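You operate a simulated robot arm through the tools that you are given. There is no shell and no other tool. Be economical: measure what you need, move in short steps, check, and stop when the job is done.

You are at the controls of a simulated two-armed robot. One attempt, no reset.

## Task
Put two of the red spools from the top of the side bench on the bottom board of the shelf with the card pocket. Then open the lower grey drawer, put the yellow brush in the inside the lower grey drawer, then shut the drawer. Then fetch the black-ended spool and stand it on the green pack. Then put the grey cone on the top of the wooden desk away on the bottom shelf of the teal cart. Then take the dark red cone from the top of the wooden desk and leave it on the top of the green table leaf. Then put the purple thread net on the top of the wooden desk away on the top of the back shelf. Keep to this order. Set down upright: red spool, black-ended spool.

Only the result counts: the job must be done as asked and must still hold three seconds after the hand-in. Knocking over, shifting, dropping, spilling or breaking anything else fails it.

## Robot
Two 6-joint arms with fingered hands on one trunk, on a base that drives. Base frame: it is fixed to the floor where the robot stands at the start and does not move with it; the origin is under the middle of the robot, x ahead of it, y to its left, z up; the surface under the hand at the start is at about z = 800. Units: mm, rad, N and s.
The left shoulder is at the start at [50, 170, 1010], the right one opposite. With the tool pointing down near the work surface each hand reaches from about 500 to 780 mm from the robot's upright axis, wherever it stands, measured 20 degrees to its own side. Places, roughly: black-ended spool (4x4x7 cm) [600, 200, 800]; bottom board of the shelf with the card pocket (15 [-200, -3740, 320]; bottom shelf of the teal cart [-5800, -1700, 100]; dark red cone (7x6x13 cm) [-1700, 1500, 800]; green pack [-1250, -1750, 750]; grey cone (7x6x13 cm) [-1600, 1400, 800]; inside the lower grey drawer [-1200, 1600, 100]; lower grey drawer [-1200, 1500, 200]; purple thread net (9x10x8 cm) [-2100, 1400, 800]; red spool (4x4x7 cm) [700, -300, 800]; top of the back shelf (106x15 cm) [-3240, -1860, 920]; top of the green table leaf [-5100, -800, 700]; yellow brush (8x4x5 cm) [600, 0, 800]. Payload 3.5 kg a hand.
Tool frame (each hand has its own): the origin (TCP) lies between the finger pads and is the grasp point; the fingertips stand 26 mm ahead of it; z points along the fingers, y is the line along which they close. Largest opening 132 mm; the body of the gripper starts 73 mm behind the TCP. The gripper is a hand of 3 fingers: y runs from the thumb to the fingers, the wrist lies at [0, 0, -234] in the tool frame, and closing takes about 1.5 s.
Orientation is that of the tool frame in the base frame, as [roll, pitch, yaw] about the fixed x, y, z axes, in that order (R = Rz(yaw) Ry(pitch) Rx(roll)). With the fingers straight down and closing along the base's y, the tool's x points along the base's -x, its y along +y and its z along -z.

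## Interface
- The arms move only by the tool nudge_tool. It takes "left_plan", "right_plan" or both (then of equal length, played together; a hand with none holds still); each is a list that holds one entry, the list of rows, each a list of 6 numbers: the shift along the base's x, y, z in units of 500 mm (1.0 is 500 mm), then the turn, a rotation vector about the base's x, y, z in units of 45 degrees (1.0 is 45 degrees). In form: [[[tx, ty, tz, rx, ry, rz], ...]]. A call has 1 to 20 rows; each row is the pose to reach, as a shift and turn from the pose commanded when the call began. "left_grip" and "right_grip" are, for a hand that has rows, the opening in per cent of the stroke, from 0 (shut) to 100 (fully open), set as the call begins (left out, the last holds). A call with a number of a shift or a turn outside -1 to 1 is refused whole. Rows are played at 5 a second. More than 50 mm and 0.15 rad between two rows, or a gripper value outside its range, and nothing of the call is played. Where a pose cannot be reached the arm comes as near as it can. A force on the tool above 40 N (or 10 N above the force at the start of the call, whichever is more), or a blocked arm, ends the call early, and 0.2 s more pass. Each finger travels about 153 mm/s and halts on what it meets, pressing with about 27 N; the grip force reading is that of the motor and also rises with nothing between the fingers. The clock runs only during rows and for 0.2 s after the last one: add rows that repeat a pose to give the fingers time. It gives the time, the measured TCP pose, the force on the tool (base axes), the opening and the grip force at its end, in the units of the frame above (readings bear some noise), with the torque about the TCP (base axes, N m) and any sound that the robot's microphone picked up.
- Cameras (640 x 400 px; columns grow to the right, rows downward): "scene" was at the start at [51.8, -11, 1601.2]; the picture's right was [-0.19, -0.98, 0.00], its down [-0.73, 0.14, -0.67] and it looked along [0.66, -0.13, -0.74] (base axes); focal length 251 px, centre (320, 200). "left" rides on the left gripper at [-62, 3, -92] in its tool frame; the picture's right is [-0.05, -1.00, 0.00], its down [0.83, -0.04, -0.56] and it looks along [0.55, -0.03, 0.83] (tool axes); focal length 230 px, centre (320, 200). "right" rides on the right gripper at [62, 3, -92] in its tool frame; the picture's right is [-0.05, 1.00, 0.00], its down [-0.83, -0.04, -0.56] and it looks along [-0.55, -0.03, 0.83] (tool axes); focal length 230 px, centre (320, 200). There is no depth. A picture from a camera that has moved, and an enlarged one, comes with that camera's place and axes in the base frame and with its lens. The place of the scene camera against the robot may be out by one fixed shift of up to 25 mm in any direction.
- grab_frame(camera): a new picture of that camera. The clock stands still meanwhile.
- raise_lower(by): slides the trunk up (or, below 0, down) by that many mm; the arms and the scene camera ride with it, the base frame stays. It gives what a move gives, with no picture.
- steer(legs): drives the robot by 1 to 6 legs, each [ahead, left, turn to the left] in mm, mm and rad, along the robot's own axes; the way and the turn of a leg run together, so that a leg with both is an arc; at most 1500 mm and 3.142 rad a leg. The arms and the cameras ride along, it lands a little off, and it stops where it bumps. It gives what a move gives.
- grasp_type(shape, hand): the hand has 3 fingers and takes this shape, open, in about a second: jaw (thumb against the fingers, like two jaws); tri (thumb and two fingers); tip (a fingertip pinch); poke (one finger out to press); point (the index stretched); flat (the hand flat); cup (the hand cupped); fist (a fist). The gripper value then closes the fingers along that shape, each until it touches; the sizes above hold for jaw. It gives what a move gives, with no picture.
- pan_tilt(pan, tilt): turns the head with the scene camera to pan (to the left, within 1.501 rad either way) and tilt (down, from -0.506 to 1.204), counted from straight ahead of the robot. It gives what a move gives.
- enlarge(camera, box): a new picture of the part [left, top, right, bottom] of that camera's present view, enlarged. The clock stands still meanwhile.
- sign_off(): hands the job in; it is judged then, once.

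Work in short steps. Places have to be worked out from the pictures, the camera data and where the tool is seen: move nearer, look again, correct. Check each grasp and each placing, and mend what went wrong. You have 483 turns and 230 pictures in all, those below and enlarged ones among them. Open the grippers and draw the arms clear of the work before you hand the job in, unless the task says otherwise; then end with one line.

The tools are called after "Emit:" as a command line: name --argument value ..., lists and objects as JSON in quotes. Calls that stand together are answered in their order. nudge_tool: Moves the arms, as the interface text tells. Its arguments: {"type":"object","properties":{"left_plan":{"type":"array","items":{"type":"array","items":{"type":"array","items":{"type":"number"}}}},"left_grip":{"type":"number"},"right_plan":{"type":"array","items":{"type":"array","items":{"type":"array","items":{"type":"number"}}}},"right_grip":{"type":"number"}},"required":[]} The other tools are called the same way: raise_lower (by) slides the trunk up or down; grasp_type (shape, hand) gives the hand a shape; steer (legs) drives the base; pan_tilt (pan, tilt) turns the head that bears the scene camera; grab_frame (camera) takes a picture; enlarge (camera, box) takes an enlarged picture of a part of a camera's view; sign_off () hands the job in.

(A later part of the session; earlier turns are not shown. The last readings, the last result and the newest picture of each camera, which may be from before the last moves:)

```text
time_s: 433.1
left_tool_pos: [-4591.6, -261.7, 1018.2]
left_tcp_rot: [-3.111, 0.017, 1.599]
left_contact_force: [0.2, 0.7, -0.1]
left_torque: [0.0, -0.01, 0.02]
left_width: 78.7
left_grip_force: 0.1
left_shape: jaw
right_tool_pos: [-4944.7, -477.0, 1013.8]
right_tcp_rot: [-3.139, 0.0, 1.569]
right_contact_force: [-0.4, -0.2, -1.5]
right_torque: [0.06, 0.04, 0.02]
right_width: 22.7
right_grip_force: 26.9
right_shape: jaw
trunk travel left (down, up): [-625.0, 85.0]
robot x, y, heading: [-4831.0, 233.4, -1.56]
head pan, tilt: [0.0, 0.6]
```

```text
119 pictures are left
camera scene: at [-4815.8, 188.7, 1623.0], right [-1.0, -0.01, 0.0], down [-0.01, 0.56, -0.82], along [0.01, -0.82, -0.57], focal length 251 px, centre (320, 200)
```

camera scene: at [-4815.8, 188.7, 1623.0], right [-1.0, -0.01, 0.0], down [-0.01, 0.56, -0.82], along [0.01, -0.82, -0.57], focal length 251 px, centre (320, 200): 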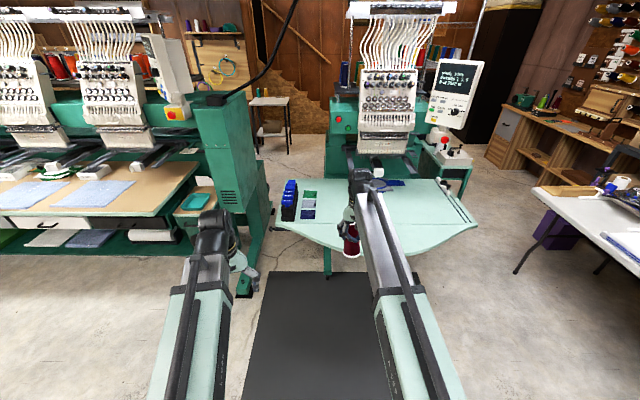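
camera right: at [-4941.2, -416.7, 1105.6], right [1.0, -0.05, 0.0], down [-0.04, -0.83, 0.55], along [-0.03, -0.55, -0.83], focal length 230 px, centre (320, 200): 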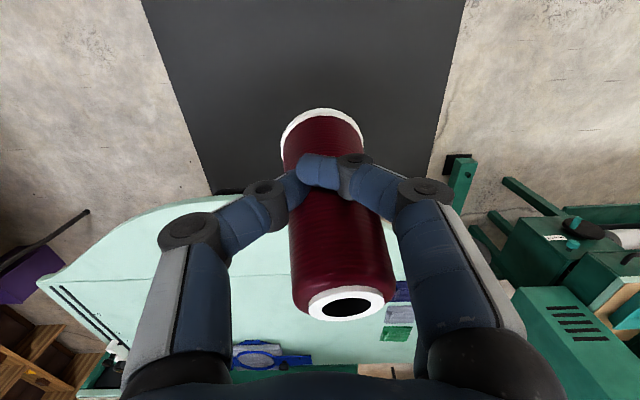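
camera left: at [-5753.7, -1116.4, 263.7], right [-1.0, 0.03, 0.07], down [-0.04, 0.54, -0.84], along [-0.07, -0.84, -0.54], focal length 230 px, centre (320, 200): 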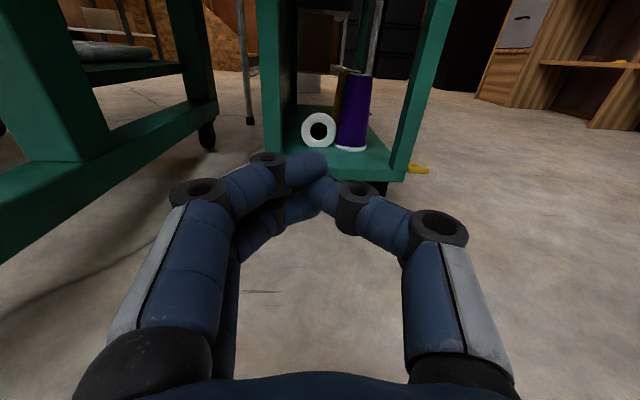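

Strafe right 135 and drive forward 370 so the cone is over the leaf, then check.

Emit:
steer --legs '[[0, -135, 0], [360, 0, 0]]'

Emit:
nudge_tool --right_plan '[[[0, 0, -0.08, 0, 0, 0], [0, 0, -0.16, 0, 0, 0], [0, 0, -0.24, 0, 0, 0], [0, 0, -0.32, 0, 0, 0], [0, 0, -0.38, 0, 0, 0]]]'

Emit:
grab_frame --camera "right"

Emit:
grab_frame --camera "scene"

```text
time_s: 436.3
left_tool_pos: [-4722.4, -625.1, 1016.8]
left_tcp_rot: [-3.112, 0.016, 1.596]
left_contact_force: [0.0, -0.2, 0.1]
left_torque: [0.0, 0.02, 0.01]
left_width: 78.9
left_grip_force: 0.1
left_shape: jaw
right_tool_pos: [-5074.3, -838.9, 1011.8]
right_tcp_rot: [-3.137, -0.002, 1.569]
right_contact_force: [0.4, -0.4, -2.5]
right_torque: [0.08, 0.01, -0.01]
right_width: 22.5
right_grip_force: 27.0
right_shape: jaw
trunk travel left (down, up): [-625.0, 85.0]
robot x, y, heading: [-4964.0, -126.7, -1.56]
head pan, tilt: [0.0, 0.6]
```

```text
time_s: 437.5
left_tool_pos: [-4722.9, -619.6, 1020.2]
left_tcp_rot: [-3.112, 0.02, 1.597]
left_contact_force: [-0.5, 0.2, -0.4]
left_torque: [-0.06, -0.02, -0.02]
left_width: 78.8
left_grip_force: 0.1
left_shape: jaw
right_tool_pos: [-5075.4, -836.6, 823.9]
right_tcp_rot: [-3.139, 0.004, 1.568]
right_contact_force: [0.2, 0.7, 9.7]
right_torque: [-0.05, -0.11, 0.01]
right_width: 22.2
right_grip_force: 26.1
right_shape: jaw
trunk travel left (down, up): [-625.0, 85.0]
robot x, y, heading: [-4960.9, -128.7, -1.561]
head pan, tilt: [0.0, 0.6]
```

```text
118 pictures are left
camera right: at [-5072.0, -776.6, 915.5], right [1.0, -0.05, 0.0], down [-0.04, -0.83, 0.56], along [-0.03, -0.56, -0.83], focal length 230 px, centre (320, 200)
```

right: 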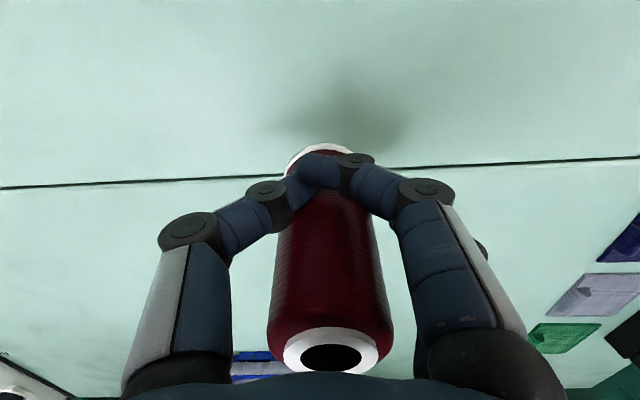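

```text
117 pictures are left
camera scene: at [-4946.8, -167.9, 1623.7], right [-1.0, -0.01, 0.0], down [-0.01, 0.56, -0.83], along [0.01, -0.83, -0.56], focal length 251 px, centre (320, 200)
```

scene: 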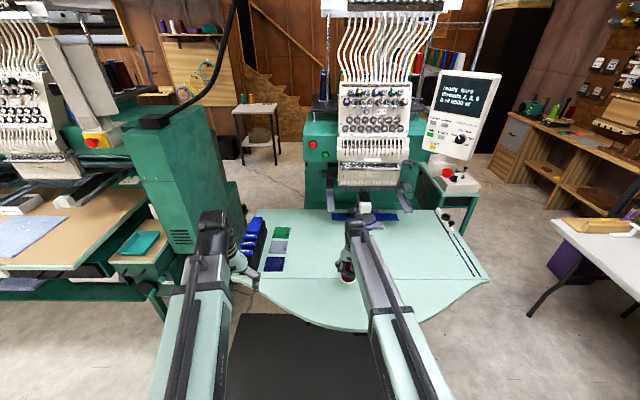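

The cone already touches (≈10 N), right on the seam at y≈-855. Lift 20 mm and bring it 95 mm nearer, onto the middle of the front leaf.

Emit:
nudge_tool --right_plan '[[[0, 0, 0.02, 0, 0, 0], [0, 0, 0.04, 0, 0, 0], [0, 0.05, 0.04, 0, 0, 0], [0, 0.11, 0.04, 0, 0, 0], [0, 0.17, 0.04, 0, 0, 0]]]'

Emit:
grab_frame --camera "right"

```text
time_s: 438.7
left_tool_pos: [-4723.2, -624.5, 1017.8]
left_tcp_rot: [-3.113, 0.02, 1.597]
left_contact_force: [1.0, -0.5, -0.3]
left_torque: [0.02, 0.01, 0.03]
left_width: 78.8
left_grip_force: 0.1
left_shape: jaw
right_tool_pos: [-5075.5, -753.4, 841.9]
right_tcp_rot: [-3.138, 0.001, 1.57]
right_contact_force: [-0.6, 0.3, -1.3]
right_torque: [0.06, 0.0, 0.05]
right_width: 20.6
right_grip_force: 26.8
right_shape: jaw
trunk travel left (down, up): [-625.0, 85.0]
robot x, y, heading: [-4961.2, -127.4, -1.563]
head pan, tilt: [0.0, 0.6]
```

```text
116 pictures are left
camera right: at [-5071.9, -693.0, 934.6], right [1.0, -0.05, 0.0], down [-0.04, -0.83, 0.55], along [-0.03, -0.55, -0.83], focal length 230 px, centre (320, 200)
```

right: 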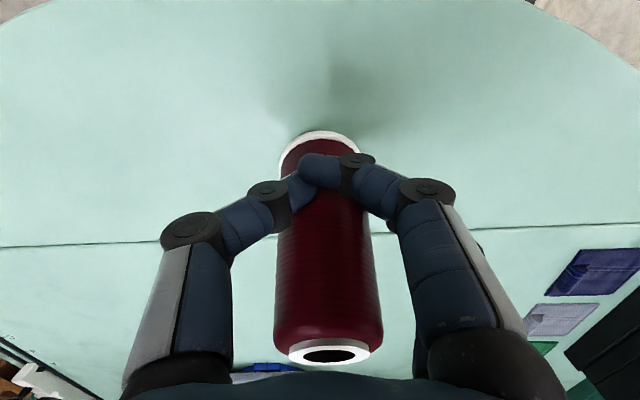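

Emit:
nudge_tool --right_plan '[[[0, 0, -0.01, 0, 0, 0], [0, 0, -0.02, 0, 0, 0]]]'

Emit:
nudge_tool --right_plan '[[[0, 0, -0.008, 0, 0, 0], [0, 0, -0.014, 0, 0, 0]]]'

Emit:
grab_frame --camera "right"

```text
time_s: 439.3
left_tool_pos: [-4723.1, -624.6, 1017.2]
left_tcp_rot: [-3.112, 0.018, 1.597]
left_contact_force: [0.3, 0.4, 0.5]
left_torque: [0.0, -0.01, -0.03]
left_width: 78.5
left_grip_force: 0.0
left_shape: jaw
right_tool_pos: [-5073.9, -752.8, 833.4]
right_tcp_rot: [-3.139, -0.001, 1.57]
right_contact_force: [1.4, 0.5, -0.3]
right_torque: [0.06, 0.02, 0.0]
right_width: 20.2
right_grip_force: 26.9
right_shape: jaw
trunk travel left (down, up): [-625.0, 85.0]
robot x, y, heading: [-4964.5, -127.4, -1.561]
head pan, tilt: [0.0, 0.6]
```

```text
time_s: 439.9
left_tool_pos: [-4721.1, -623.9, 1018.7]
left_tcp_rot: [-3.112, 0.02, 1.598]
left_contact_force: [0.2, 0.1, 0.0]
left_torque: [0.01, 0.0, -0.03]
left_width: 78.8
left_grip_force: 0.0
left_shape: jaw
right_tool_pos: [-5075.4, -754.5, 825.2]
right_tcp_rot: [-3.138, 0.001, 1.569]
right_contact_force: [-1.4, 2.1, 2.0]
right_torque: [0.02, -0.01, 0.01]
right_width: 20.5
right_grip_force: 27.3
right_shape: jaw
trunk travel left (down, up): [-625.0, 85.0]
robot x, y, heading: [-4964.2, -128.0, -1.562]
head pan, tilt: [0.0, 0.6]
```

```text
115 pictures are left
camera right: at [-5071.6, -692.6, 917.2], right [1.0, -0.05, 0.0], down [-0.04, -0.83, 0.55], along [-0.03, -0.55, -0.83], focal length 230 px, centre (320, 200)
```

right: 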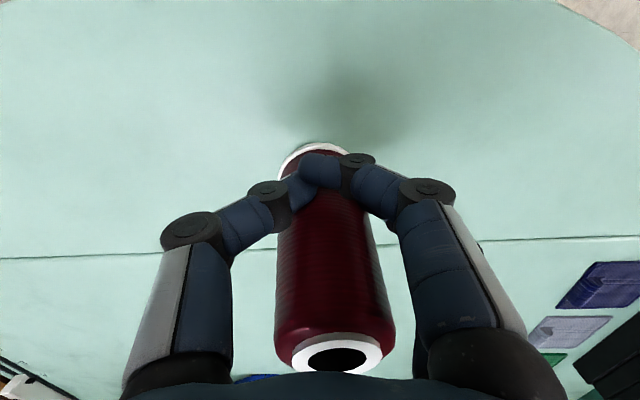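

Emit:
nudge_tool --right_plan '[[[0, 0, -0.006, 0, 0, 0], [0, 0, -0.012, 0, 0, 0]]]'

Emit:
nudge_tool --right_plan '[[[0, 0, -0.006, 0, 0, 0], [0, 0, -0.012, 0, 0, 0]]]'

Emit:
enlarge --camera "scene" --box '[300, 210, 400, 310]'

```text
time_s: 440.5
left_tool_pos: [-4722.6, -623.0, 1018.1]
left_tcp_rot: [-3.112, 0.019, 1.596]
left_contact_force: [0.4, -0.2, 0.3]
left_torque: [0.03, 0.0, 0.0]
left_width: 79.2
left_grip_force: 0.1
left_shape: jaw
right_tool_pos: [-5074.3, -753.5, 818.9]
right_tcp_rot: [-3.139, 0.0, 1.569]
right_contact_force: [0.3, 0.2, -0.5]
right_torque: [0.01, 0.03, 0.01]
right_width: 13.9
right_grip_force: 26.8
right_shape: jaw
trunk travel left (down, up): [-625.0, 85.0]
robot x, y, heading: [-4963.1, -128.2, -1.56]
head pan, tilt: [0.0, 0.6]
```

```text
time_s: 441.1
left_tool_pos: [-4722.2, -624.6, 1017.0]
left_tcp_rot: [-3.112, 0.018, 1.597]
left_contact_force: [0.2, -0.8, -0.1]
left_torque: [-0.01, -0.01, -0.01]
left_width: 78.7
left_grip_force: 0.1
left_shape: jaw
right_tool_pos: [-5074.6, -752.7, 813.8]
right_tcp_rot: [-3.138, 0.0, 1.569]
right_contact_force: [0.0, -0.5, 0.3]
right_torque: [0.0, 0.02, 0.0]
right_width: 13.7
right_grip_force: 27.0
right_shape: jaw
trunk travel left (down, up): [-625.0, 85.0]
robot x, y, heading: [-4959.5, -129.2, -1.558]
head pan, tilt: [0.0, 0.6]
```

```text
4.00 times, centred on (350, 260) of scene
camera zoom: at [-4946.1, -172.7, 1623.0], right [-1.0, -0.01, 0.0], down [-0.01, 0.56, -0.83], along [0.01, -0.82, -0.56], focal length 1003 px, centre (200, -40)
```

zoom: 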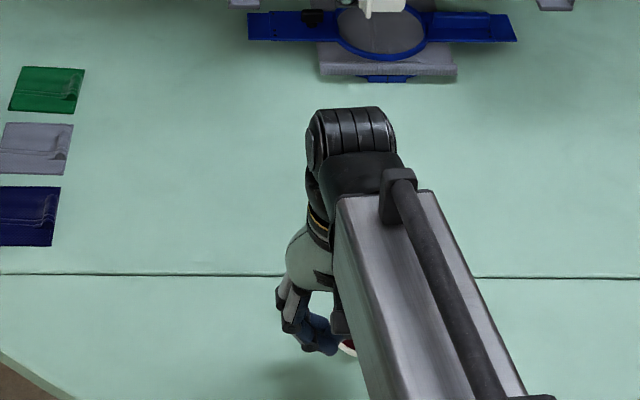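

Emit:
grab_frame --camera "right"

```text
113 pictures are left
camera right: at [-5071.7, -693.0, 904.8], right [1.0, -0.05, 0.0], down [-0.04, -0.83, 0.55], along [-0.03, -0.55, -0.83], focal length 230 px, centre (320, 200)
```

right: 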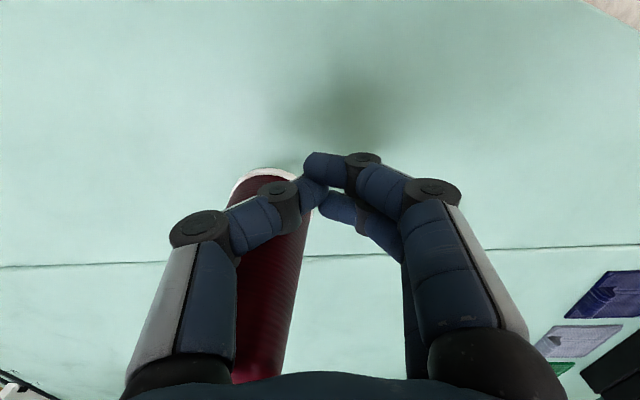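

The cone slipped out sideways and seems to stand beside the thumb. Raise gently and check.

Emit:
nudge_tool --right_plan '[[[0, 0, 0.01, 0, 0, 0], [0, 0, 0.03, 0, 0, 0], [0, 0, 0.06, 0, 0, 0]]]'

Emit:
grab_frame --camera "right"

```text
time_s: 441.9
left_tool_pos: [-4721.7, -623.3, 1016.8]
left_tcp_rot: [-3.113, 0.019, 1.597]
left_contact_force: [-0.5, -0.7, 0.6]
left_torque: [0.03, -0.03, 0.0]
left_width: 78.8
left_grip_force: 0.1
left_shape: jaw
right_tool_pos: [-5074.6, -754.1, 842.2]
right_tcp_rot: [-3.139, -0.004, 1.569]
right_contact_force: [0.4, -0.1, -0.3]
right_torque: [0.0, -0.03, -0.02]
right_width: 13.8
right_grip_force: 27.1
right_shape: jaw
trunk travel left (down, up): [-625.0, 85.0]
robot x, y, heading: [-4959.3, -125.9, -1.559]
head pan, tilt: [0.0, 0.6]
```

```text
112 pictures are left
camera right: at [-5071.7, -693.0, 934.6], right [1.0, -0.05, 0.0], down [-0.04, -0.83, 0.55], along [-0.03, -0.55, -0.83], focal length 230 px, centre (320, 200)
```

right: 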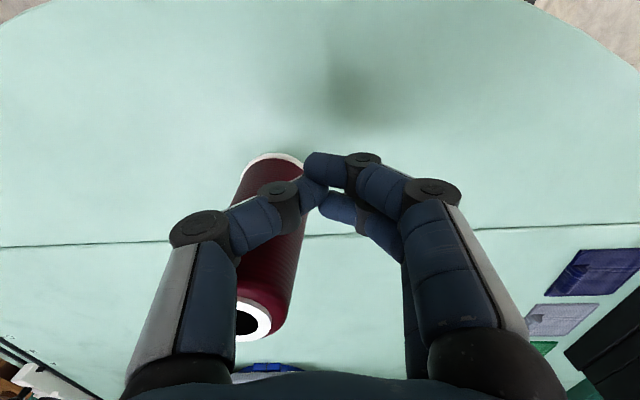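

It stands upright. Continue straight up and confirm.

Emit:
nudge_tool --right_plan '[[[0, 0, 0.05, 0, 0, 0], [0, 0, 0.12, 0, 0, 0], [0, 0, 0.2, 0, 0, 0], [0, 0, 0.28, 0, 0, 0], [0, 0, 0.36, 0, 0, 0]]]'

Emit:
grab_frame --camera "right"

```text
time_s: 443.1
left_tool_pos: [-4722.1, -623.0, 1017.3]
left_tcp_rot: [-3.112, 0.02, 1.597]
left_contact_force: [-0.2, -0.3, -0.3]
left_torque: [0.0, -0.04, -0.01]
left_width: 79.1
left_grip_force: 0.2
left_shape: jaw
right_tool_pos: [-5074.7, -754.0, 1024.0]
right_tcp_rot: [-3.138, -0.001, 1.571]
right_contact_force: [0.3, 0.4, -0.4]
right_torque: [0.0, 0.01, 0.01]
right_width: 13.7
right_grip_force: 27.2
right_shape: jaw
trunk travel left (down, up): [-625.0, 85.0]
robot x, y, heading: [-4960.8, -125.3, -1.563]
head pan, tilt: [0.0, 0.6]
```

```text
111 pictures are left
camera right: at [-5071.8, -693.0, 1116.0], right [1.0, -0.05, 0.0], down [-0.04, -0.83, 0.55], along [-0.03, -0.55, -0.83], focal length 230 px, centre (320, 200)
```

right: 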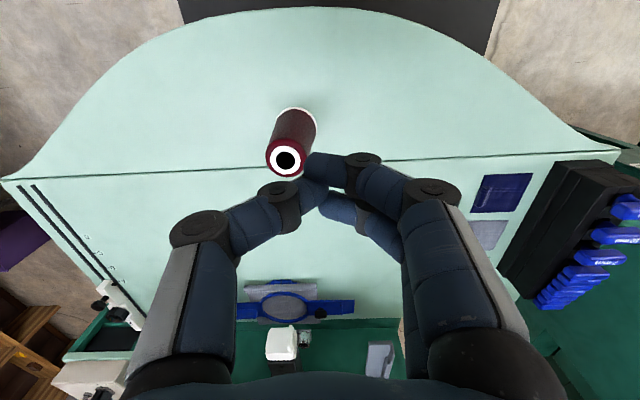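

Dark red cone stands upright on the leaf. Drive back to the desk for the purple net.

Emit:
steer --legs '[[-370, 0, 0], [0, 0, 1.565], [1500, 0, 0], [1500, 0, 0], [130, 0, 0], [0, 0, 1.571]]'

Emit:
steer --legs '[[400, 0, 0]]'

Emit:
grab_frame --camera "left"

Emit:
grab_frame --camera "scene"

```text
time_s: 468.0
left_tool_pos: [-2063.6, 721.1, 1016.8]
left_tcp_rot: [-3.113, 0.016, -1.566]
left_contact_force: [-0.8, 0.8, -1.0]
left_torque: [-0.02, 0.02, -0.02]
left_width: 79.0
left_grip_force: 0.0
left_shape: jaw
right_tool_pos: [-1708.8, 843.7, 1021.5]
right_tcp_rot: [-3.138, -0.002, -1.593]
right_contact_force: [0.4, 0.1, 0.3]
right_torque: [0.03, 0.02, 0.03]
right_width: 14.0
right_grip_force: 26.9
right_shape: jaw
trunk travel left (down, up): [-625.0, 85.0]
robot x, y, heading: [-1835.2, 220.3, 1.563]
head pan, tilt: [0.0, 0.6]
```

```text
time_s: 470.5
left_tool_pos: [-2063.0, 1123.1, 1015.9]
left_tcp_rot: [-3.111, 0.017, -1.56]
left_contact_force: [-0.5, 0.1, -0.5]
left_torque: [-0.02, -0.04, -0.04]
left_width: 78.8
left_grip_force: 0.1
left_shape: jaw
right_tool_pos: [-1708.0, 1246.4, 1022.4]
right_tcp_rot: [-3.139, -0.002, -1.589]
right_contact_force: [0.4, 0.2, 0.6]
right_torque: [-0.03, 0.0, -0.01]
right_width: 13.7
right_grip_force: 27.4
right_shape: jaw
trunk travel left (down, up): [-625.0, 85.0]
robot x, y, heading: [-1833.6, 624.7, 1.563]
head pan, tilt: [0.0, 0.6]
```

```text
110 pictures are left
camera left: at [-2069.5, 1184.1, 1109.6], right [1.0, 0.06, 0.03], down [0.04, -0.84, 0.54], along [0.06, -0.54, -0.84], focal length 230 px, centre (320, 200)
```

left: 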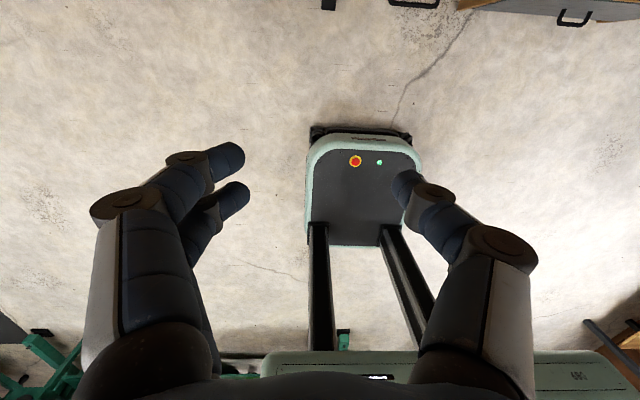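

```text
109 pictures are left
camera scene: at [-1818.0, 675.6, 1620.9], right [1.0, -0.01, 0.0], down [0.0, -0.57, -0.82], along [0.0, 0.82, -0.57], focal length 251 px, centre (320, 200)
```

scene: 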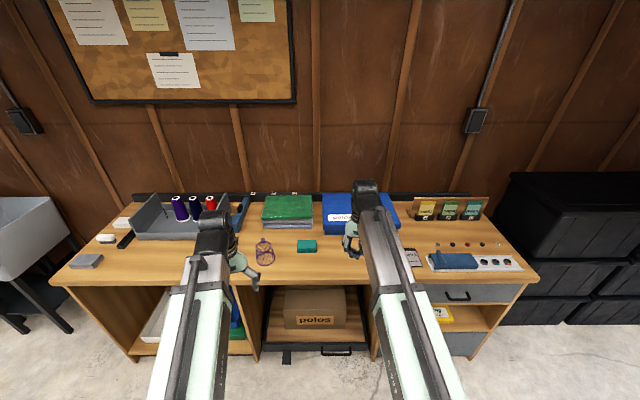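

The right camera looks ahead, so I'll take the net with the right hand: strafe left 325 and drive ahead.

Emit:
enlarge --camera "scene" --box '[220, 220, 320, 290]'

Emit:
steer --legs '[[0, 325, 0], [60, 0, 0]]'

Emit:
grab_frame --camera "right"

```text
5.71 times, centred on (270, 255) of scene
camera zoom: at [-1818.0, 675.6, 1620.9], right [1.0, -0.01, 0.0], down [0.0, -0.57, -0.82], along [0.0, 0.82, -0.57], focal length 1433 px, centre (606, -114)
```

zoom: 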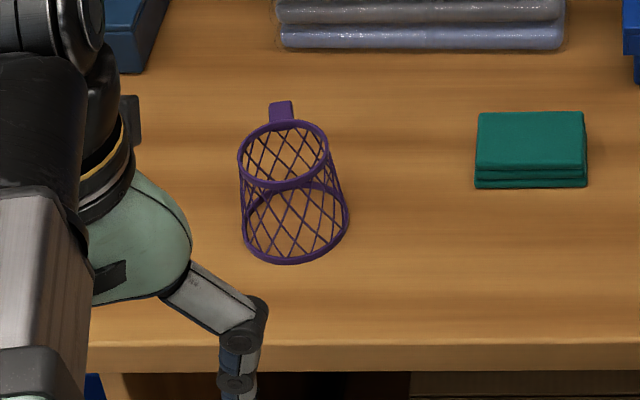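

```text
time_s: 473.3
left_tool_pos: [-2389.6, 1185.0, 1016.0]
left_tcp_rot: [-3.113, 0.017, -1.557]
left_contact_force: [0.7, 0.3, 0.2]
left_torque: [-0.03, 0.0, 0.0]
left_width: 78.8
left_grip_force: 0.1
left_shape: jaw
right_tool_pos: [-2035.8, 1308.4, 1021.8]
right_tcp_rot: [-3.138, -0.003, -1.585]
right_contact_force: [0.1, 0.4, 0.1]
right_torque: [-0.05, -0.02, 0.02]
right_width: 13.7
right_grip_force: 27.4
right_shape: jaw
trunk travel left (down, up): [-625.0, 85.0]
robot x, y, heading: [-2155.9, 684.8, 1.57]
head pan, tilt: [0.0, 0.6]
```

```text
107 pictures are left
camera right: at [-2040.0, 1247.2, 1113.5], right [-1.0, 0.07, 0.0], down [0.05, 0.83, 0.55], along [0.04, 0.55, -0.83], focal length 230 px, centre (320, 200)
```

right: 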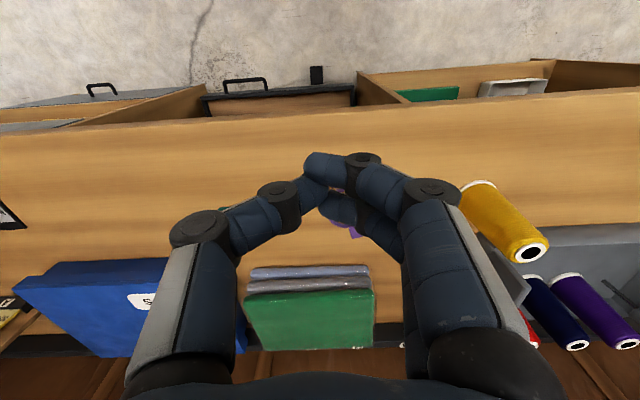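

Open the right hand to see the net beneath.

Emit:
nudge_tool --right_plan '[[[0, 0, 0, 0, 0, 0], [0, 0, 0, 0, 0, 0], [0, 0, 0, 0, 0, 0], [0, 0, 0, 0, 0, 0], [0, 0, 0, 0, 0, 0]]]' --right_grip 95

Emit:
grab_frame --camera "right"

```text
time_s: 474.5
left_tool_pos: [-2389.3, 1182.8, 1015.3]
left_tcp_rot: [-3.112, 0.017, -1.557]
left_contact_force: [-0.2, 0.2, -0.1]
left_torque: [-0.01, -0.02, -0.03]
left_width: 78.7
left_grip_force: 0.1
left_shape: jaw
right_tool_pos: [-2034.3, 1308.4, 1022.1]
right_tcp_rot: [-3.137, -0.001, -1.586]
right_contact_force: [-0.2, 0.2, -0.7]
right_torque: [0.01, 0.0, -0.02]
right_width: 125.5
right_grip_force: 0.1
right_shape: jaw
trunk travel left (down, up): [-625.0, 85.0]
robot x, y, heading: [-2162.0, 683.0, 1.57]
head pan, tilt: [0.0, 0.6]
```

```text
106 pictures are left
camera right: at [-2040.1, 1245.8, 1114.3], right [-1.0, 0.07, 0.0], down [0.05, 0.83, 0.55], along [0.04, 0.55, -0.83], focal length 230 px, centre (320, 200)
```

right: 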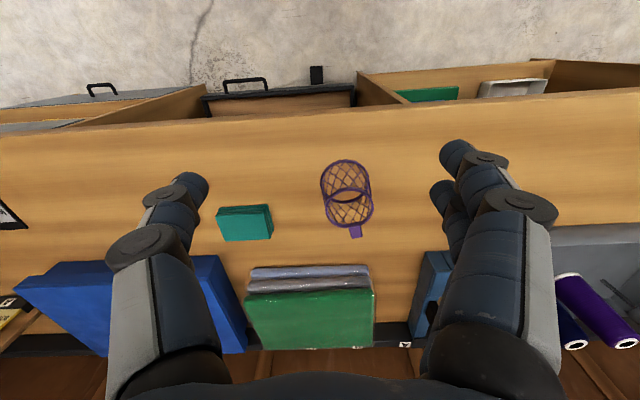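

Net at ~(-2067,1420). Drive 60 ahead and move over it.

Emit:
steer --legs '[[60, 0, 0]]'

Emit:
nudge_tool --right_plan '[[[-0.03, 0.06, 0, 0, 0, 0], [-0.064, 0.12, 0, 0, 0, 0]]]'

Emit:
grab_frame --camera "right"

```text
time_s: 475.4
left_tool_pos: [-2390.3, 1244.4, 1015.4]
left_tcp_rot: [-3.112, 0.018, -1.558]
left_contact_force: [0.1, -0.3, 0.1]
left_torque: [-0.02, 0.02, 0.0]
left_width: 78.8
left_grip_force: 0.0
left_shape: jaw
right_tool_pos: [-2034.2, 1369.3, 1021.2]
right_tcp_rot: [-3.138, -0.002, -1.585]
right_contact_force: [0.3, 0.3, 0.0]
right_torque: [-0.05, -0.04, 0.03]
right_width: 125.1
right_grip_force: 0.0
right_shape: jaw
trunk travel left (down, up): [-625.0, 85.0]
robot x, y, heading: [-2159.1, 743.3, 1.573]
head pan, tilt: [0.0, 0.6]
```

```text
time_s: 476.0
left_tool_pos: [-2388.6, 1243.9, 1017.0]
left_tcp_rot: [-3.112, 0.017, -1.555]
left_contact_force: [0.1, -0.4, 0.2]
left_torque: [-0.01, 0.01, -0.02]
left_width: 78.8
left_grip_force: 0.0
left_shape: jaw
right_tool_pos: [-2069.5, 1428.9, 1022.1]
right_tcp_rot: [-3.137, 0.0, -1.585]
right_contact_force: [-0.1, -0.1, -0.8]
right_torque: [-0.01, 0.01, 0.01]
right_width: 125.4
right_grip_force: 0.0
right_shape: jaw
trunk travel left (down, up): [-625.0, 85.0]
robot x, y, heading: [-2159.5, 744.3, 1.565]
head pan, tilt: [0.0, 0.6]
```

```text
105 pictures are left
camera right: at [-2073.3, 1366.5, 1114.1], right [-1.0, 0.07, 0.0], down [0.05, 0.83, 0.55], along [0.04, 0.55, -0.83], focal length 230 px, centre (320, 200)
```

right: 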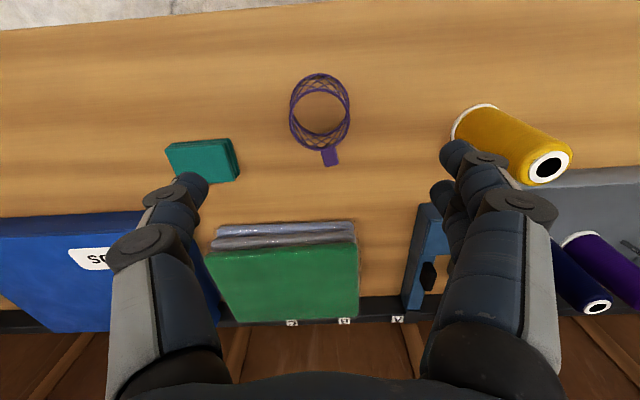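

Net centre ~(-2068,1423). Descend around it.

Emit:
nudge_tool --right_plan '[[[0.002, -0.01, -0.06, 0, 0, 0], [0.002, -0.01, -0.14, 0, 0, 0], [0.002, -0.01, -0.2, 0, 0, 0]]]'

Emit:
grab_frame --camera "right"

```text
time_s: 476.8
left_tool_pos: [-2389.2, 1243.6, 1016.2]
left_tcp_rot: [-3.112, 0.017, -1.556]
left_contact_force: [0.7, 0.5, 0.3]
left_torque: [-0.01, 0.01, -0.03]
left_width: 78.9
left_grip_force: 0.0
left_shape: jaw
right_tool_pos: [-2066.4, 1422.8, 921.3]
right_tcp_rot: [-3.138, 0.0, -1.587]
right_contact_force: [-0.4, 0.0, -0.2]
right_torque: [0.01, 0.01, 0.02]
right_width: 125.4
right_grip_force: 0.0
right_shape: jaw
trunk travel left (down, up): [-625.0, 85.0]
robot x, y, heading: [-2157.1, 745.1, 1.57]
head pan, tilt: [0.0, 0.6]
```

```text
104 pictures are left
camera right: at [-2071.3, 1361.5, 1012.9], right [-1.0, 0.07, 0.0], down [0.05, 0.83, 0.56], along [0.04, 0.55, -0.83], focal length 230 px, centre (320, 200)
```

right: 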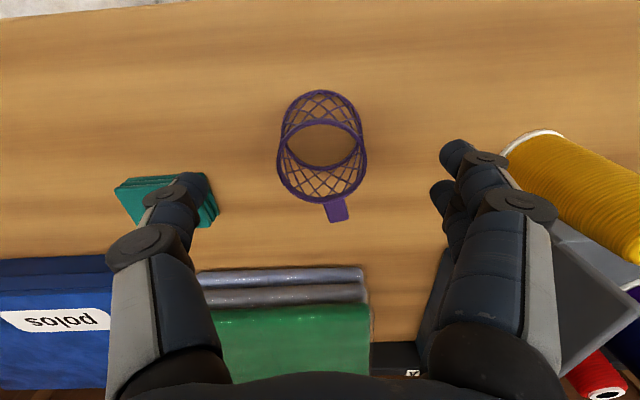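

Aligned. Narrow the opening a little, descend to z≈840 and close.

Emit:
nudge_tool --right_plan '[[[0, 0, -0.03, 0, 0, 0], [0, 0, -0.06, 0, 0, 0], [0, 0, -0.11, 0, 0, 0], [0, 0, -0.162, 0, 0, 0]]]' --right_grip 80

Emit:
nudge_tool --right_plan '[[[0, 0, 0, 0, 0, 0], [0, 0, 0, 0, 0, 0], [0, 0, 0, 0, 0, 0], [0, 0, 0, 0, 0, 0], [0, 0, 0, 0, 0, 0]]]' --right_grip 0

Emit:
grab_frame --camera "right"

```text
time_s: 477.8
left_tool_pos: [-2390.3, 1244.2, 1016.5]
left_tcp_rot: [-3.112, 0.017, -1.556]
left_contact_force: [-0.6, 0.2, 0.5]
left_torque: [0.0, 0.0, 0.02]
left_width: 78.9
left_grip_force: 0.1
left_shape: jaw
right_tool_pos: [-2066.3, 1423.4, 841.1]
right_tcp_rot: [-3.137, -0.001, -1.586]
right_contact_force: [0.8, 0.4, 0.0]
right_torque: [0.02, 0.03, -0.02]
right_width: 106.1
right_grip_force: 0.1
right_shape: jaw
trunk travel left (down, up): [-625.0, 85.0]
robot x, y, heading: [-2157.0, 742.3, 1.569]
head pan, tilt: [0.0, 0.6]
```

```text
time_s: 479.0
left_tool_pos: [-2389.8, 1243.2, 1015.2]
left_tcp_rot: [-3.112, 0.017, -1.557]
left_contact_force: [0.5, 0.8, 0.4]
left_torque: [0.0, -0.02, -0.01]
left_width: 78.8
left_grip_force: 0.0
left_shape: jaw
right_tool_pos: [-2065.9, 1424.4, 841.5]
right_tcp_rot: [-3.137, -0.001, -1.585]
right_contact_force: [0.8, 0.5, -0.3]
right_torque: [-0.01, -0.04, 0.01]
right_width: 62.5
right_grip_force: 27.2
right_shape: jaw
trunk travel left (down, up): [-625.0, 85.0]
robot x, y, heading: [-2152.4, 741.5, 1.571]
head pan, tilt: [0.0, 0.6]
```

```text
103 pictures are left
camera right: at [-2071.2, 1361.2, 933.1], right [-1.0, 0.07, 0.0], down [0.05, 0.83, 0.55], along [0.04, 0.55, -0.83], focal length 230 px, centre (320, 200)
```

right: 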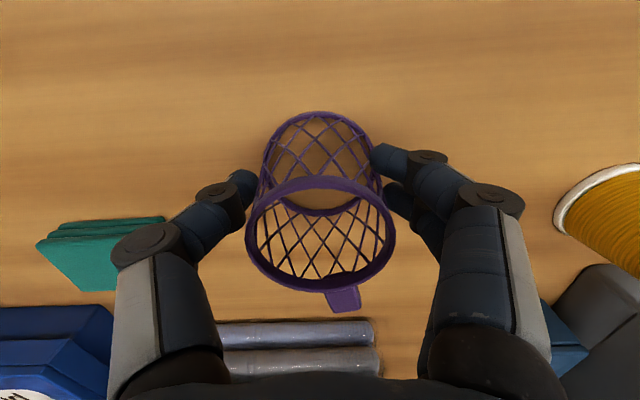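

Gripped at 62 mm. Lift and check.

Emit:
nudge_tool --right_plan '[[[0, 0, 0.04, 0, 0, 0], [0, 0, 0.1, 0, 0, 0], [0, 0, 0.18, 0, 0, 0], [0, 0, 0.26, 0, 0, 0], [0, 0, 0.34, 0, 0, 0], [0, 0, 0.4, 0, 0, 0]]]'

Emit:
grab_frame --camera "right"

```text
time_s: 480.4
left_tool_pos: [-2390.6, 1242.0, 1016.2]
left_tcp_rot: [-3.112, 0.016, -1.558]
left_contact_force: [0.4, -0.4, 0.2]
left_torque: [0.0, 0.01, 0.01]
left_width: 78.8
left_grip_force: 0.0
left_shape: jaw
right_tool_pos: [-2067.8, 1423.7, 1041.0]
right_tcp_rot: [-3.14, 0.0, -1.584]
right_contact_force: [0.1, -0.1, -0.2]
right_torque: [0.0, 0.0, -0.03]
right_width: 62.2
right_grip_force: 26.3
right_shape: jaw
trunk travel left (down, up): [-625.0, 85.0]
robot x, y, heading: [-2157.8, 746.4, 1.569]
head pan, tilt: [0.0, 0.6]
```

```text
102 pictures are left
camera right: at [-2071.8, 1361.4, 1133.7], right [-1.0, 0.07, 0.0], down [0.05, 0.83, 0.55], along [0.04, 0.55, -0.83], focal length 230 px, centre (320, 200)
```

right: 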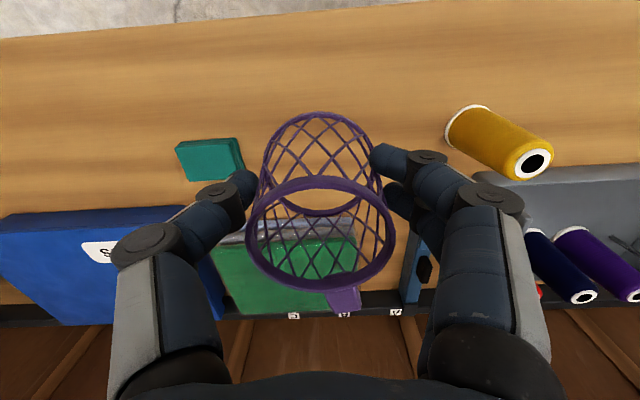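

Net held. Take the known corridor route: first to (≈20, ≈45) facing -y.

Emit:
steer --legs '[[-700, 0, 0], [0, 0, -1.571], [1400, 0, 0], [770, 0, 0], [0, 0, -1.571]]'

Emit:
grab_frame --camera "right"

```text
time_s: 502.3
left_tool_pos: [235.1, -491.9, 1017.2]
left_tcp_rot: [-3.113, 0.017, 1.555]
left_contact_force: [0.0, -0.6, 0.2]
left_torque: [0.0, 0.03, -0.01]
left_width: 78.9
left_grip_force: 0.1
left_shape: jaw
right_tool_pos: [-93.3, -664.2, 1042.2]
right_tcp_rot: [-3.138, 0.0, 1.527]
right_contact_force: [0.0, -0.4, -0.3]
right_torque: [-0.01, 0.02, 0.01]
right_width: 61.9
right_grip_force: 26.8
right_shape: jaw
trunk travel left (down, up): [-625.0, 85.0]
robot x, y, heading: [15.0, 12.4, -1.603]
head pan, tilt: [0.0, 0.6]
```

```text
101 pictures are left
camera right: at [-87.5, -603.7, 1133.3], right [1.0, -0.1, 0.0], down [-0.08, -0.83, 0.55], along [-0.06, -0.55, -0.83], focal length 230 px, centre (320, 200)
```

right: 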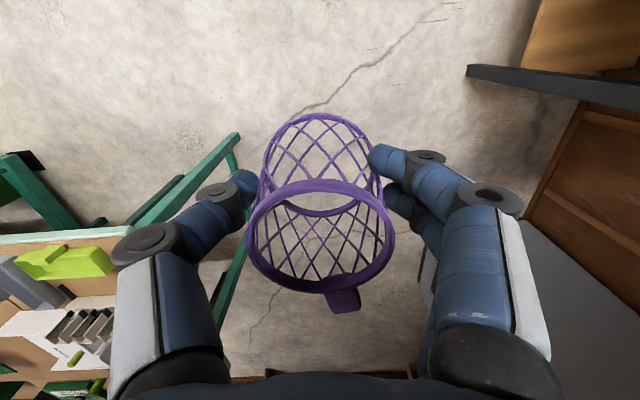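

Correct the heading and go through, then along the aisle to x≈-3100, facing the machine's back shelf.

Emit:
steer --legs '[[0, 20, 0.032], [1400, 0, 0], [1280, 0, 0], [0, 0, -1.571], [1500, 0, 0], [1300, 0, 0]]'

Emit:
pan_tilt --pan -0.7 --tilt 0.5

Emit:
grab_frame --camera "scene"

```text
time_s: 532.6
left_tool_pos: [-3209.2, -3017.4, 1015.8]
left_tcp_rot: [-3.114, 0.018, 0.061]
left_contact_force: [0.7, 0.7, 0.4]
left_torque: [0.0, -0.01, 0.0]
left_width: 78.6
left_grip_force: 0.1
left_shape: jaw
right_tool_pos: [-3406.2, -2703.8, 1041.0]
right_tcp_rot: [-3.138, -0.003, 0.034]
right_contact_force: [0.1, -0.7, 0.2]
right_torque: [0.0, -0.01, 0.02]
right_width: 61.6
right_grip_force: 26.9
right_shape: jaw
trunk travel left (down, up): [-625.0, 85.0]
robot x, y, heading: [-2718.0, -2759.4, -3.096]
head pan, tilt: [0.0, 0.6]
```

```text
time_s: 533.7
left_tool_pos: [-3209.8, -3016.8, 1016.3]
left_tcp_rot: [-3.113, 0.019, 0.06]
left_contact_force: [-0.4, 0.4, -0.4]
left_torque: [0.0, 0.02, -0.03]
left_width: 78.5
left_grip_force: 0.0
left_shape: jaw
right_tool_pos: [-3405.5, -2702.4, 1040.1]
right_tcp_rot: [-3.138, 0.001, 0.033]
right_contact_force: [0.9, -0.4, -0.9]
right_torque: [0.01, -0.03, -0.05]
right_width: 61.6
right_grip_force: 27.5
right_shape: jaw
trunk travel left (down, up): [-625.0, 85.0]
robot x, y, heading: [-2724.3, -2762.4, -3.097]
head pan, tilt: [-0.7, 0.499]
```

```text
100 pictures are left
camera scene: at [-2740.0, -2700.4, 1630.1], right [0.61, 0.79, 0.0], down [0.38, -0.29, -0.88], along [-0.7, 0.53, -0.48], focal length 251 px, centre (320, 200)
```

scene: 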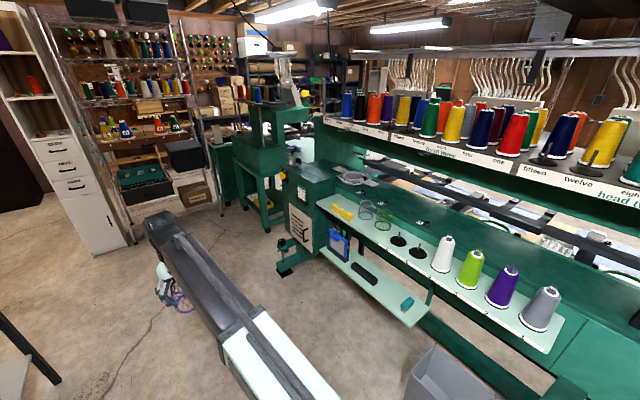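

Turn to face the shelf (+y) and shift to x≈-3200 for a close look.

Emit:
steer --legs '[[0, 0, -1.615], [0, 450, 0]]'

Emit:
pan_tilt --pan 0 --tilt 0.6

Emit:
grab_frame --camera "scene"

```text
time_s: 540.3
left_tool_pos: [-3414.4, -2274.6, 1014.7]
left_tcp_rot: [-3.111, 0.018, -1.539]
left_contact_force: [-0.3, -0.7, -0.1]
left_torque: [-0.01, -0.05, 0.0]
left_width: 78.8
left_grip_force: 0.0
left_shape: jaw
right_tool_pos: [-3093.8, -2087.6, 1041.4]
right_tcp_rot: [-3.139, 0.001, -1.566]
right_contact_force: [0.7, 0.2, -0.3]
right_torque: [-0.01, 0.02, 0.0]
right_width: 61.4
right_grip_force: 27.3
right_shape: jaw
trunk travel left (down, up): [-625.0, 85.0]
robot x, y, heading: [-3172.0, -2772.3, 1.59]
head pan, tilt: [-0.7, 0.499]
```

```text
time_s: 541.4
left_tool_pos: [-3412.8, -2275.0, 1015.6]
left_tcp_rot: [-3.112, 0.018, -1.539]
left_contact_force: [0.8, 0.2, -0.1]
left_torque: [-0.03, 0.01, 0.02]
left_width: 78.8
left_grip_force: 0.1
left_shape: jaw
right_tool_pos: [-3094.4, -2087.9, 1041.4]
right_tcp_rot: [-3.139, 0.0, -1.567]
right_contact_force: [0.0, 0.0, -0.8]
right_torque: [0.01, -0.05, 0.01]
right_width: 61.5
right_grip_force: 26.8
right_shape: jaw
trunk travel left (down, up): [-625.0, 85.0]
robot x, y, heading: [-3170.6, -2769.6, 1.59]
head pan, tilt: [0.0, 0.6]
```

```text
99 pictures are left
camera scene: at [-3158.3, -2716.8, 1621.0], right [1.0, 0.02, 0.0], down [0.01, -0.56, -0.83], along [-0.01, 0.83, -0.56], focal length 251 px, centre (320, 200)
```

scene: 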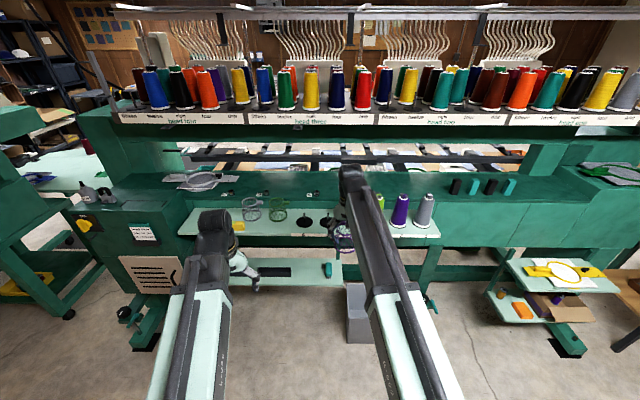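

Emit:
enlarge --camera "scene" --box '[170, 160, 450, 280]'

Emit:
grab_frame --camera "right"

```text
2.29 times, centred on (310, 220) of scene
camera zoom: at [-3158.3, -2716.8, 1621.0], right [1.0, 0.02, 0.0], down [0.01, -0.56, -0.83], along [-0.01, 0.83, -0.56], focal length 573 px, centre (343, 154)
```

zoom: 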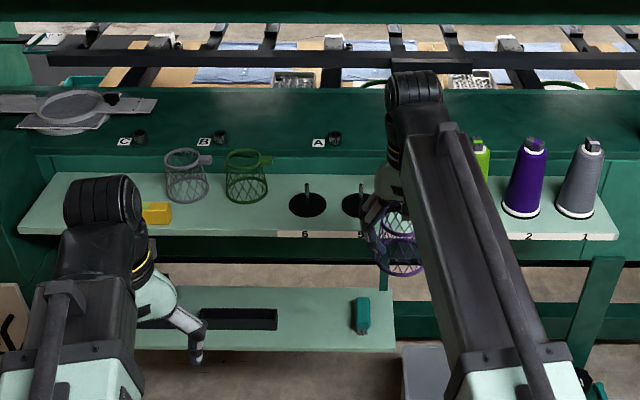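

```text
97 pictures are left
camera right: at [-3097.8, -2150.3, 1133.3], right [-1.0, 0.05, 0.0], down [0.04, 0.83, 0.55], along [0.03, 0.55, -0.83], focal length 230 px, centre (320, 200)
```

right: 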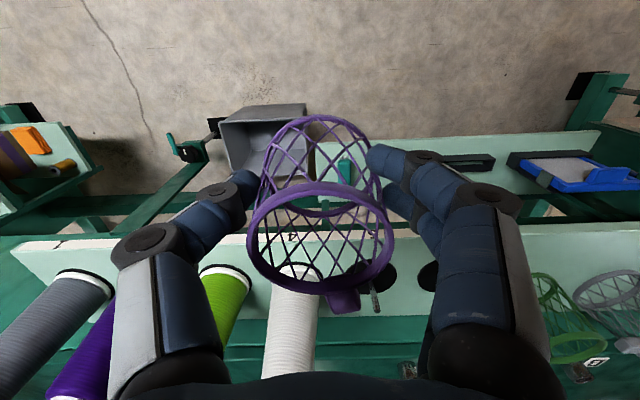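

Free stretch at the shelf's left end (x≈-3745…-3540, left of the yellow block). Strafe left 545 and look.

Emit:
steer --legs '[[0, 0, -0.019], [0, 545, 0]]'

Emit:
grab_frame --camera "scene"

Emit:
grab_frame --camera "right"

```text
time_s: 544.8
left_tool_pos: [-3940.2, -2265.2, 1015.7]
left_tcp_rot: [-3.113, 0.018, -1.564]
left_contact_force: [-0.6, -1.4, 0.2]
left_torque: [0.01, -0.05, -0.01]
left_width: 78.7
left_grip_force: 0.0
left_shape: jaw
right_tool_pos: [-3615.6, -2086.8, 1040.6]
right_tcp_rot: [-3.137, 0.001, -1.593]
right_contact_force: [0.7, 1.2, 0.3]
right_torque: [0.01, 0.01, 0.0]
right_width: 61.1
right_grip_force: 27.1
right_shape: jaw
trunk travel left (down, up): [-625.0, 85.0]
robot x, y, heading: [-3709.8, -2764.4, 1.562]
head pan, tilt: [0.0, 0.6]
```

```text
96 pictures are left
camera scene: at [-3697.3, -2713.6, 1621.0], right [1.0, -0.01, 0.0], down [0.0, -0.56, -0.83], along [0.01, 0.83, -0.56], focal length 251 px, centre (320, 200)
```

scene: 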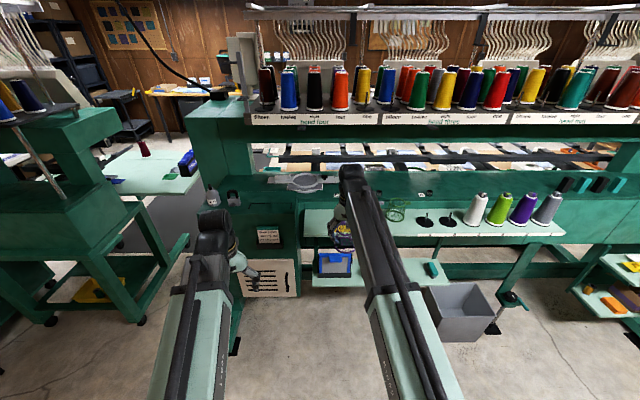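

```text
95 pictures are left
camera right: at [-3621.7, -2149.3, 1133.3], right [-1.0, 0.07, 0.0], down [0.06, 0.83, 0.55], along [0.04, 0.55, -0.83], focal length 230 px, centre (320, 200)
```

right: 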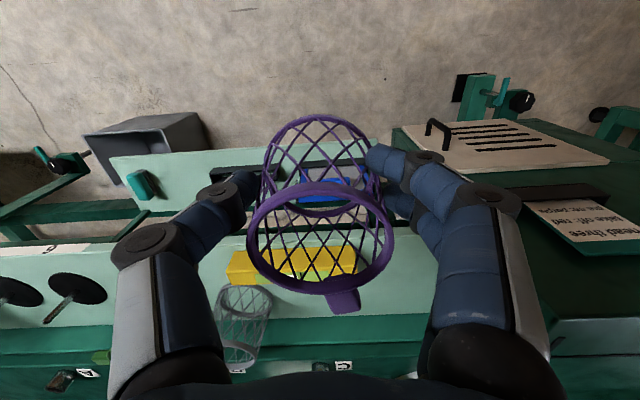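

Emit:
enlarge --camera "right" --box '[190, 200, 510, 400]'

Emit:
enlarge --camera "scene" --box '[280, 170, 460, 280]'

Emit:
grab_frame --camera "left"

```text
2.00 times, centred on (350, 300) of right
camera zoom: at [-3621.7, -2149.3, 1133.3], right [-1.0, 0.07, 0.0], down [0.06, 0.83, 0.55], along [0.04, 0.55, -0.83], focal length 460 px, centre (260, 0)
```

zoom: 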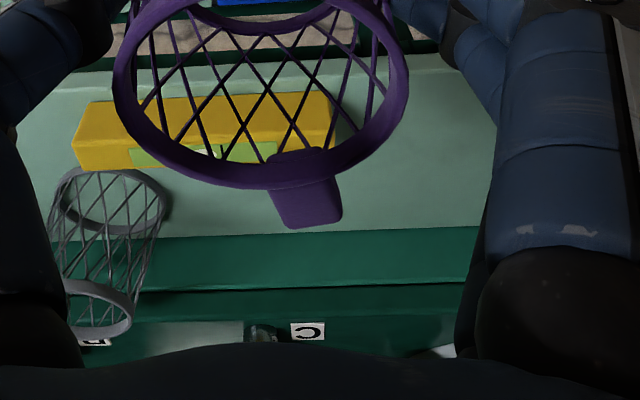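

```text
3.56 times, centred on (370, 225) of scene
camera zoom: at [-3697.3, -2713.6, 1621.0], right [1.0, -0.01, 0.0], down [0.0, -0.56, -0.83], along [0.01, 0.83, -0.56], focal length 892 px, centre (142, 111)
```

zoom: 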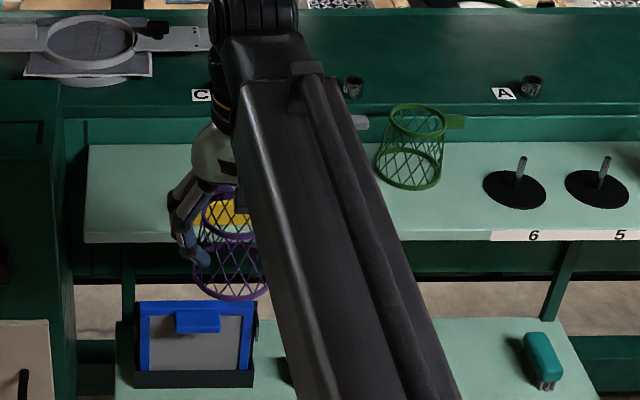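

```text
92 pictures are left
camera left: at [-3946.6, -2203.9, 1109.8], right [1.0, 0.06, 0.03], down [0.03, -0.84, 0.54], along [0.06, -0.54, -0.84], focal length 230 px, centre (320, 200)
```

left: 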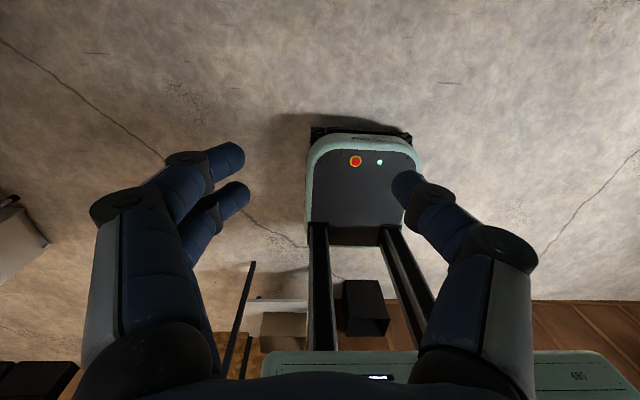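

Clear space at the left end: x≈-3761…-3624. Target net centre (-3692,-1860). Strafe left 77 and drive forward 140.

Emit:
steer --legs '[[0, 77, 0.009], [140, 0, 0]]'

Emit:
grab_frame --camera "right"

Emit:
grab_frame --camera "scene"

```text
time_s: 546.8
left_tool_pos: [-4022.3, -2126.2, 1015.4]
left_tcp_rot: [-3.112, 0.018, -1.556]
left_contact_force: [0.1, 0.6, 0.5]
left_torque: [-0.03, 0.01, -0.04]
left_width: 78.7
left_grip_force: 0.2
left_shape: jaw
right_tool_pos: [-3697.6, -1943.4, 1040.3]
right_tcp_rot: [-3.138, -0.002, -1.584]
right_contact_force: [-0.3, 0.4, 0.3]
right_torque: [0.0, 0.0, 0.0]
right_width: 61.6
right_grip_force: 27.3
right_shape: jaw
trunk travel left (down, up): [-625.0, 85.0]
robot x, y, heading: [-3789.0, -2626.0, 1.569]
head pan, tilt: [0.0, 0.6]
```

```text
91 pictures are left
camera right: at [-3703.8, -2006.2, 1132.4], right [-1.0, 0.06, 0.0], down [0.05, 0.83, 0.55], along [0.04, 0.55, -0.83], focal length 230 px, centre (320, 200)
```

right: 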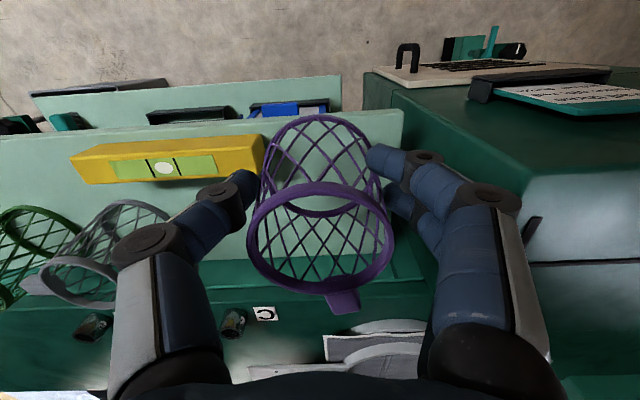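

```text
90 pictures are left
camera scene: at [-3773.9, -2570.8, 1620.9], right [1.0, 0.0, 0.0], down [0.0, -0.57, -0.82], along [0.0, 0.82, -0.57], focal length 251 px, centre (320, 200)
```

scene: 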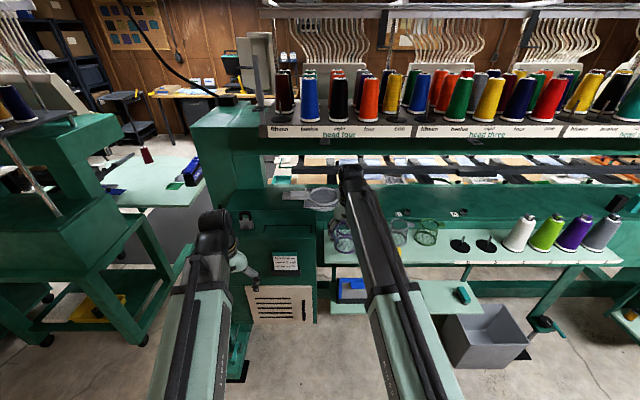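

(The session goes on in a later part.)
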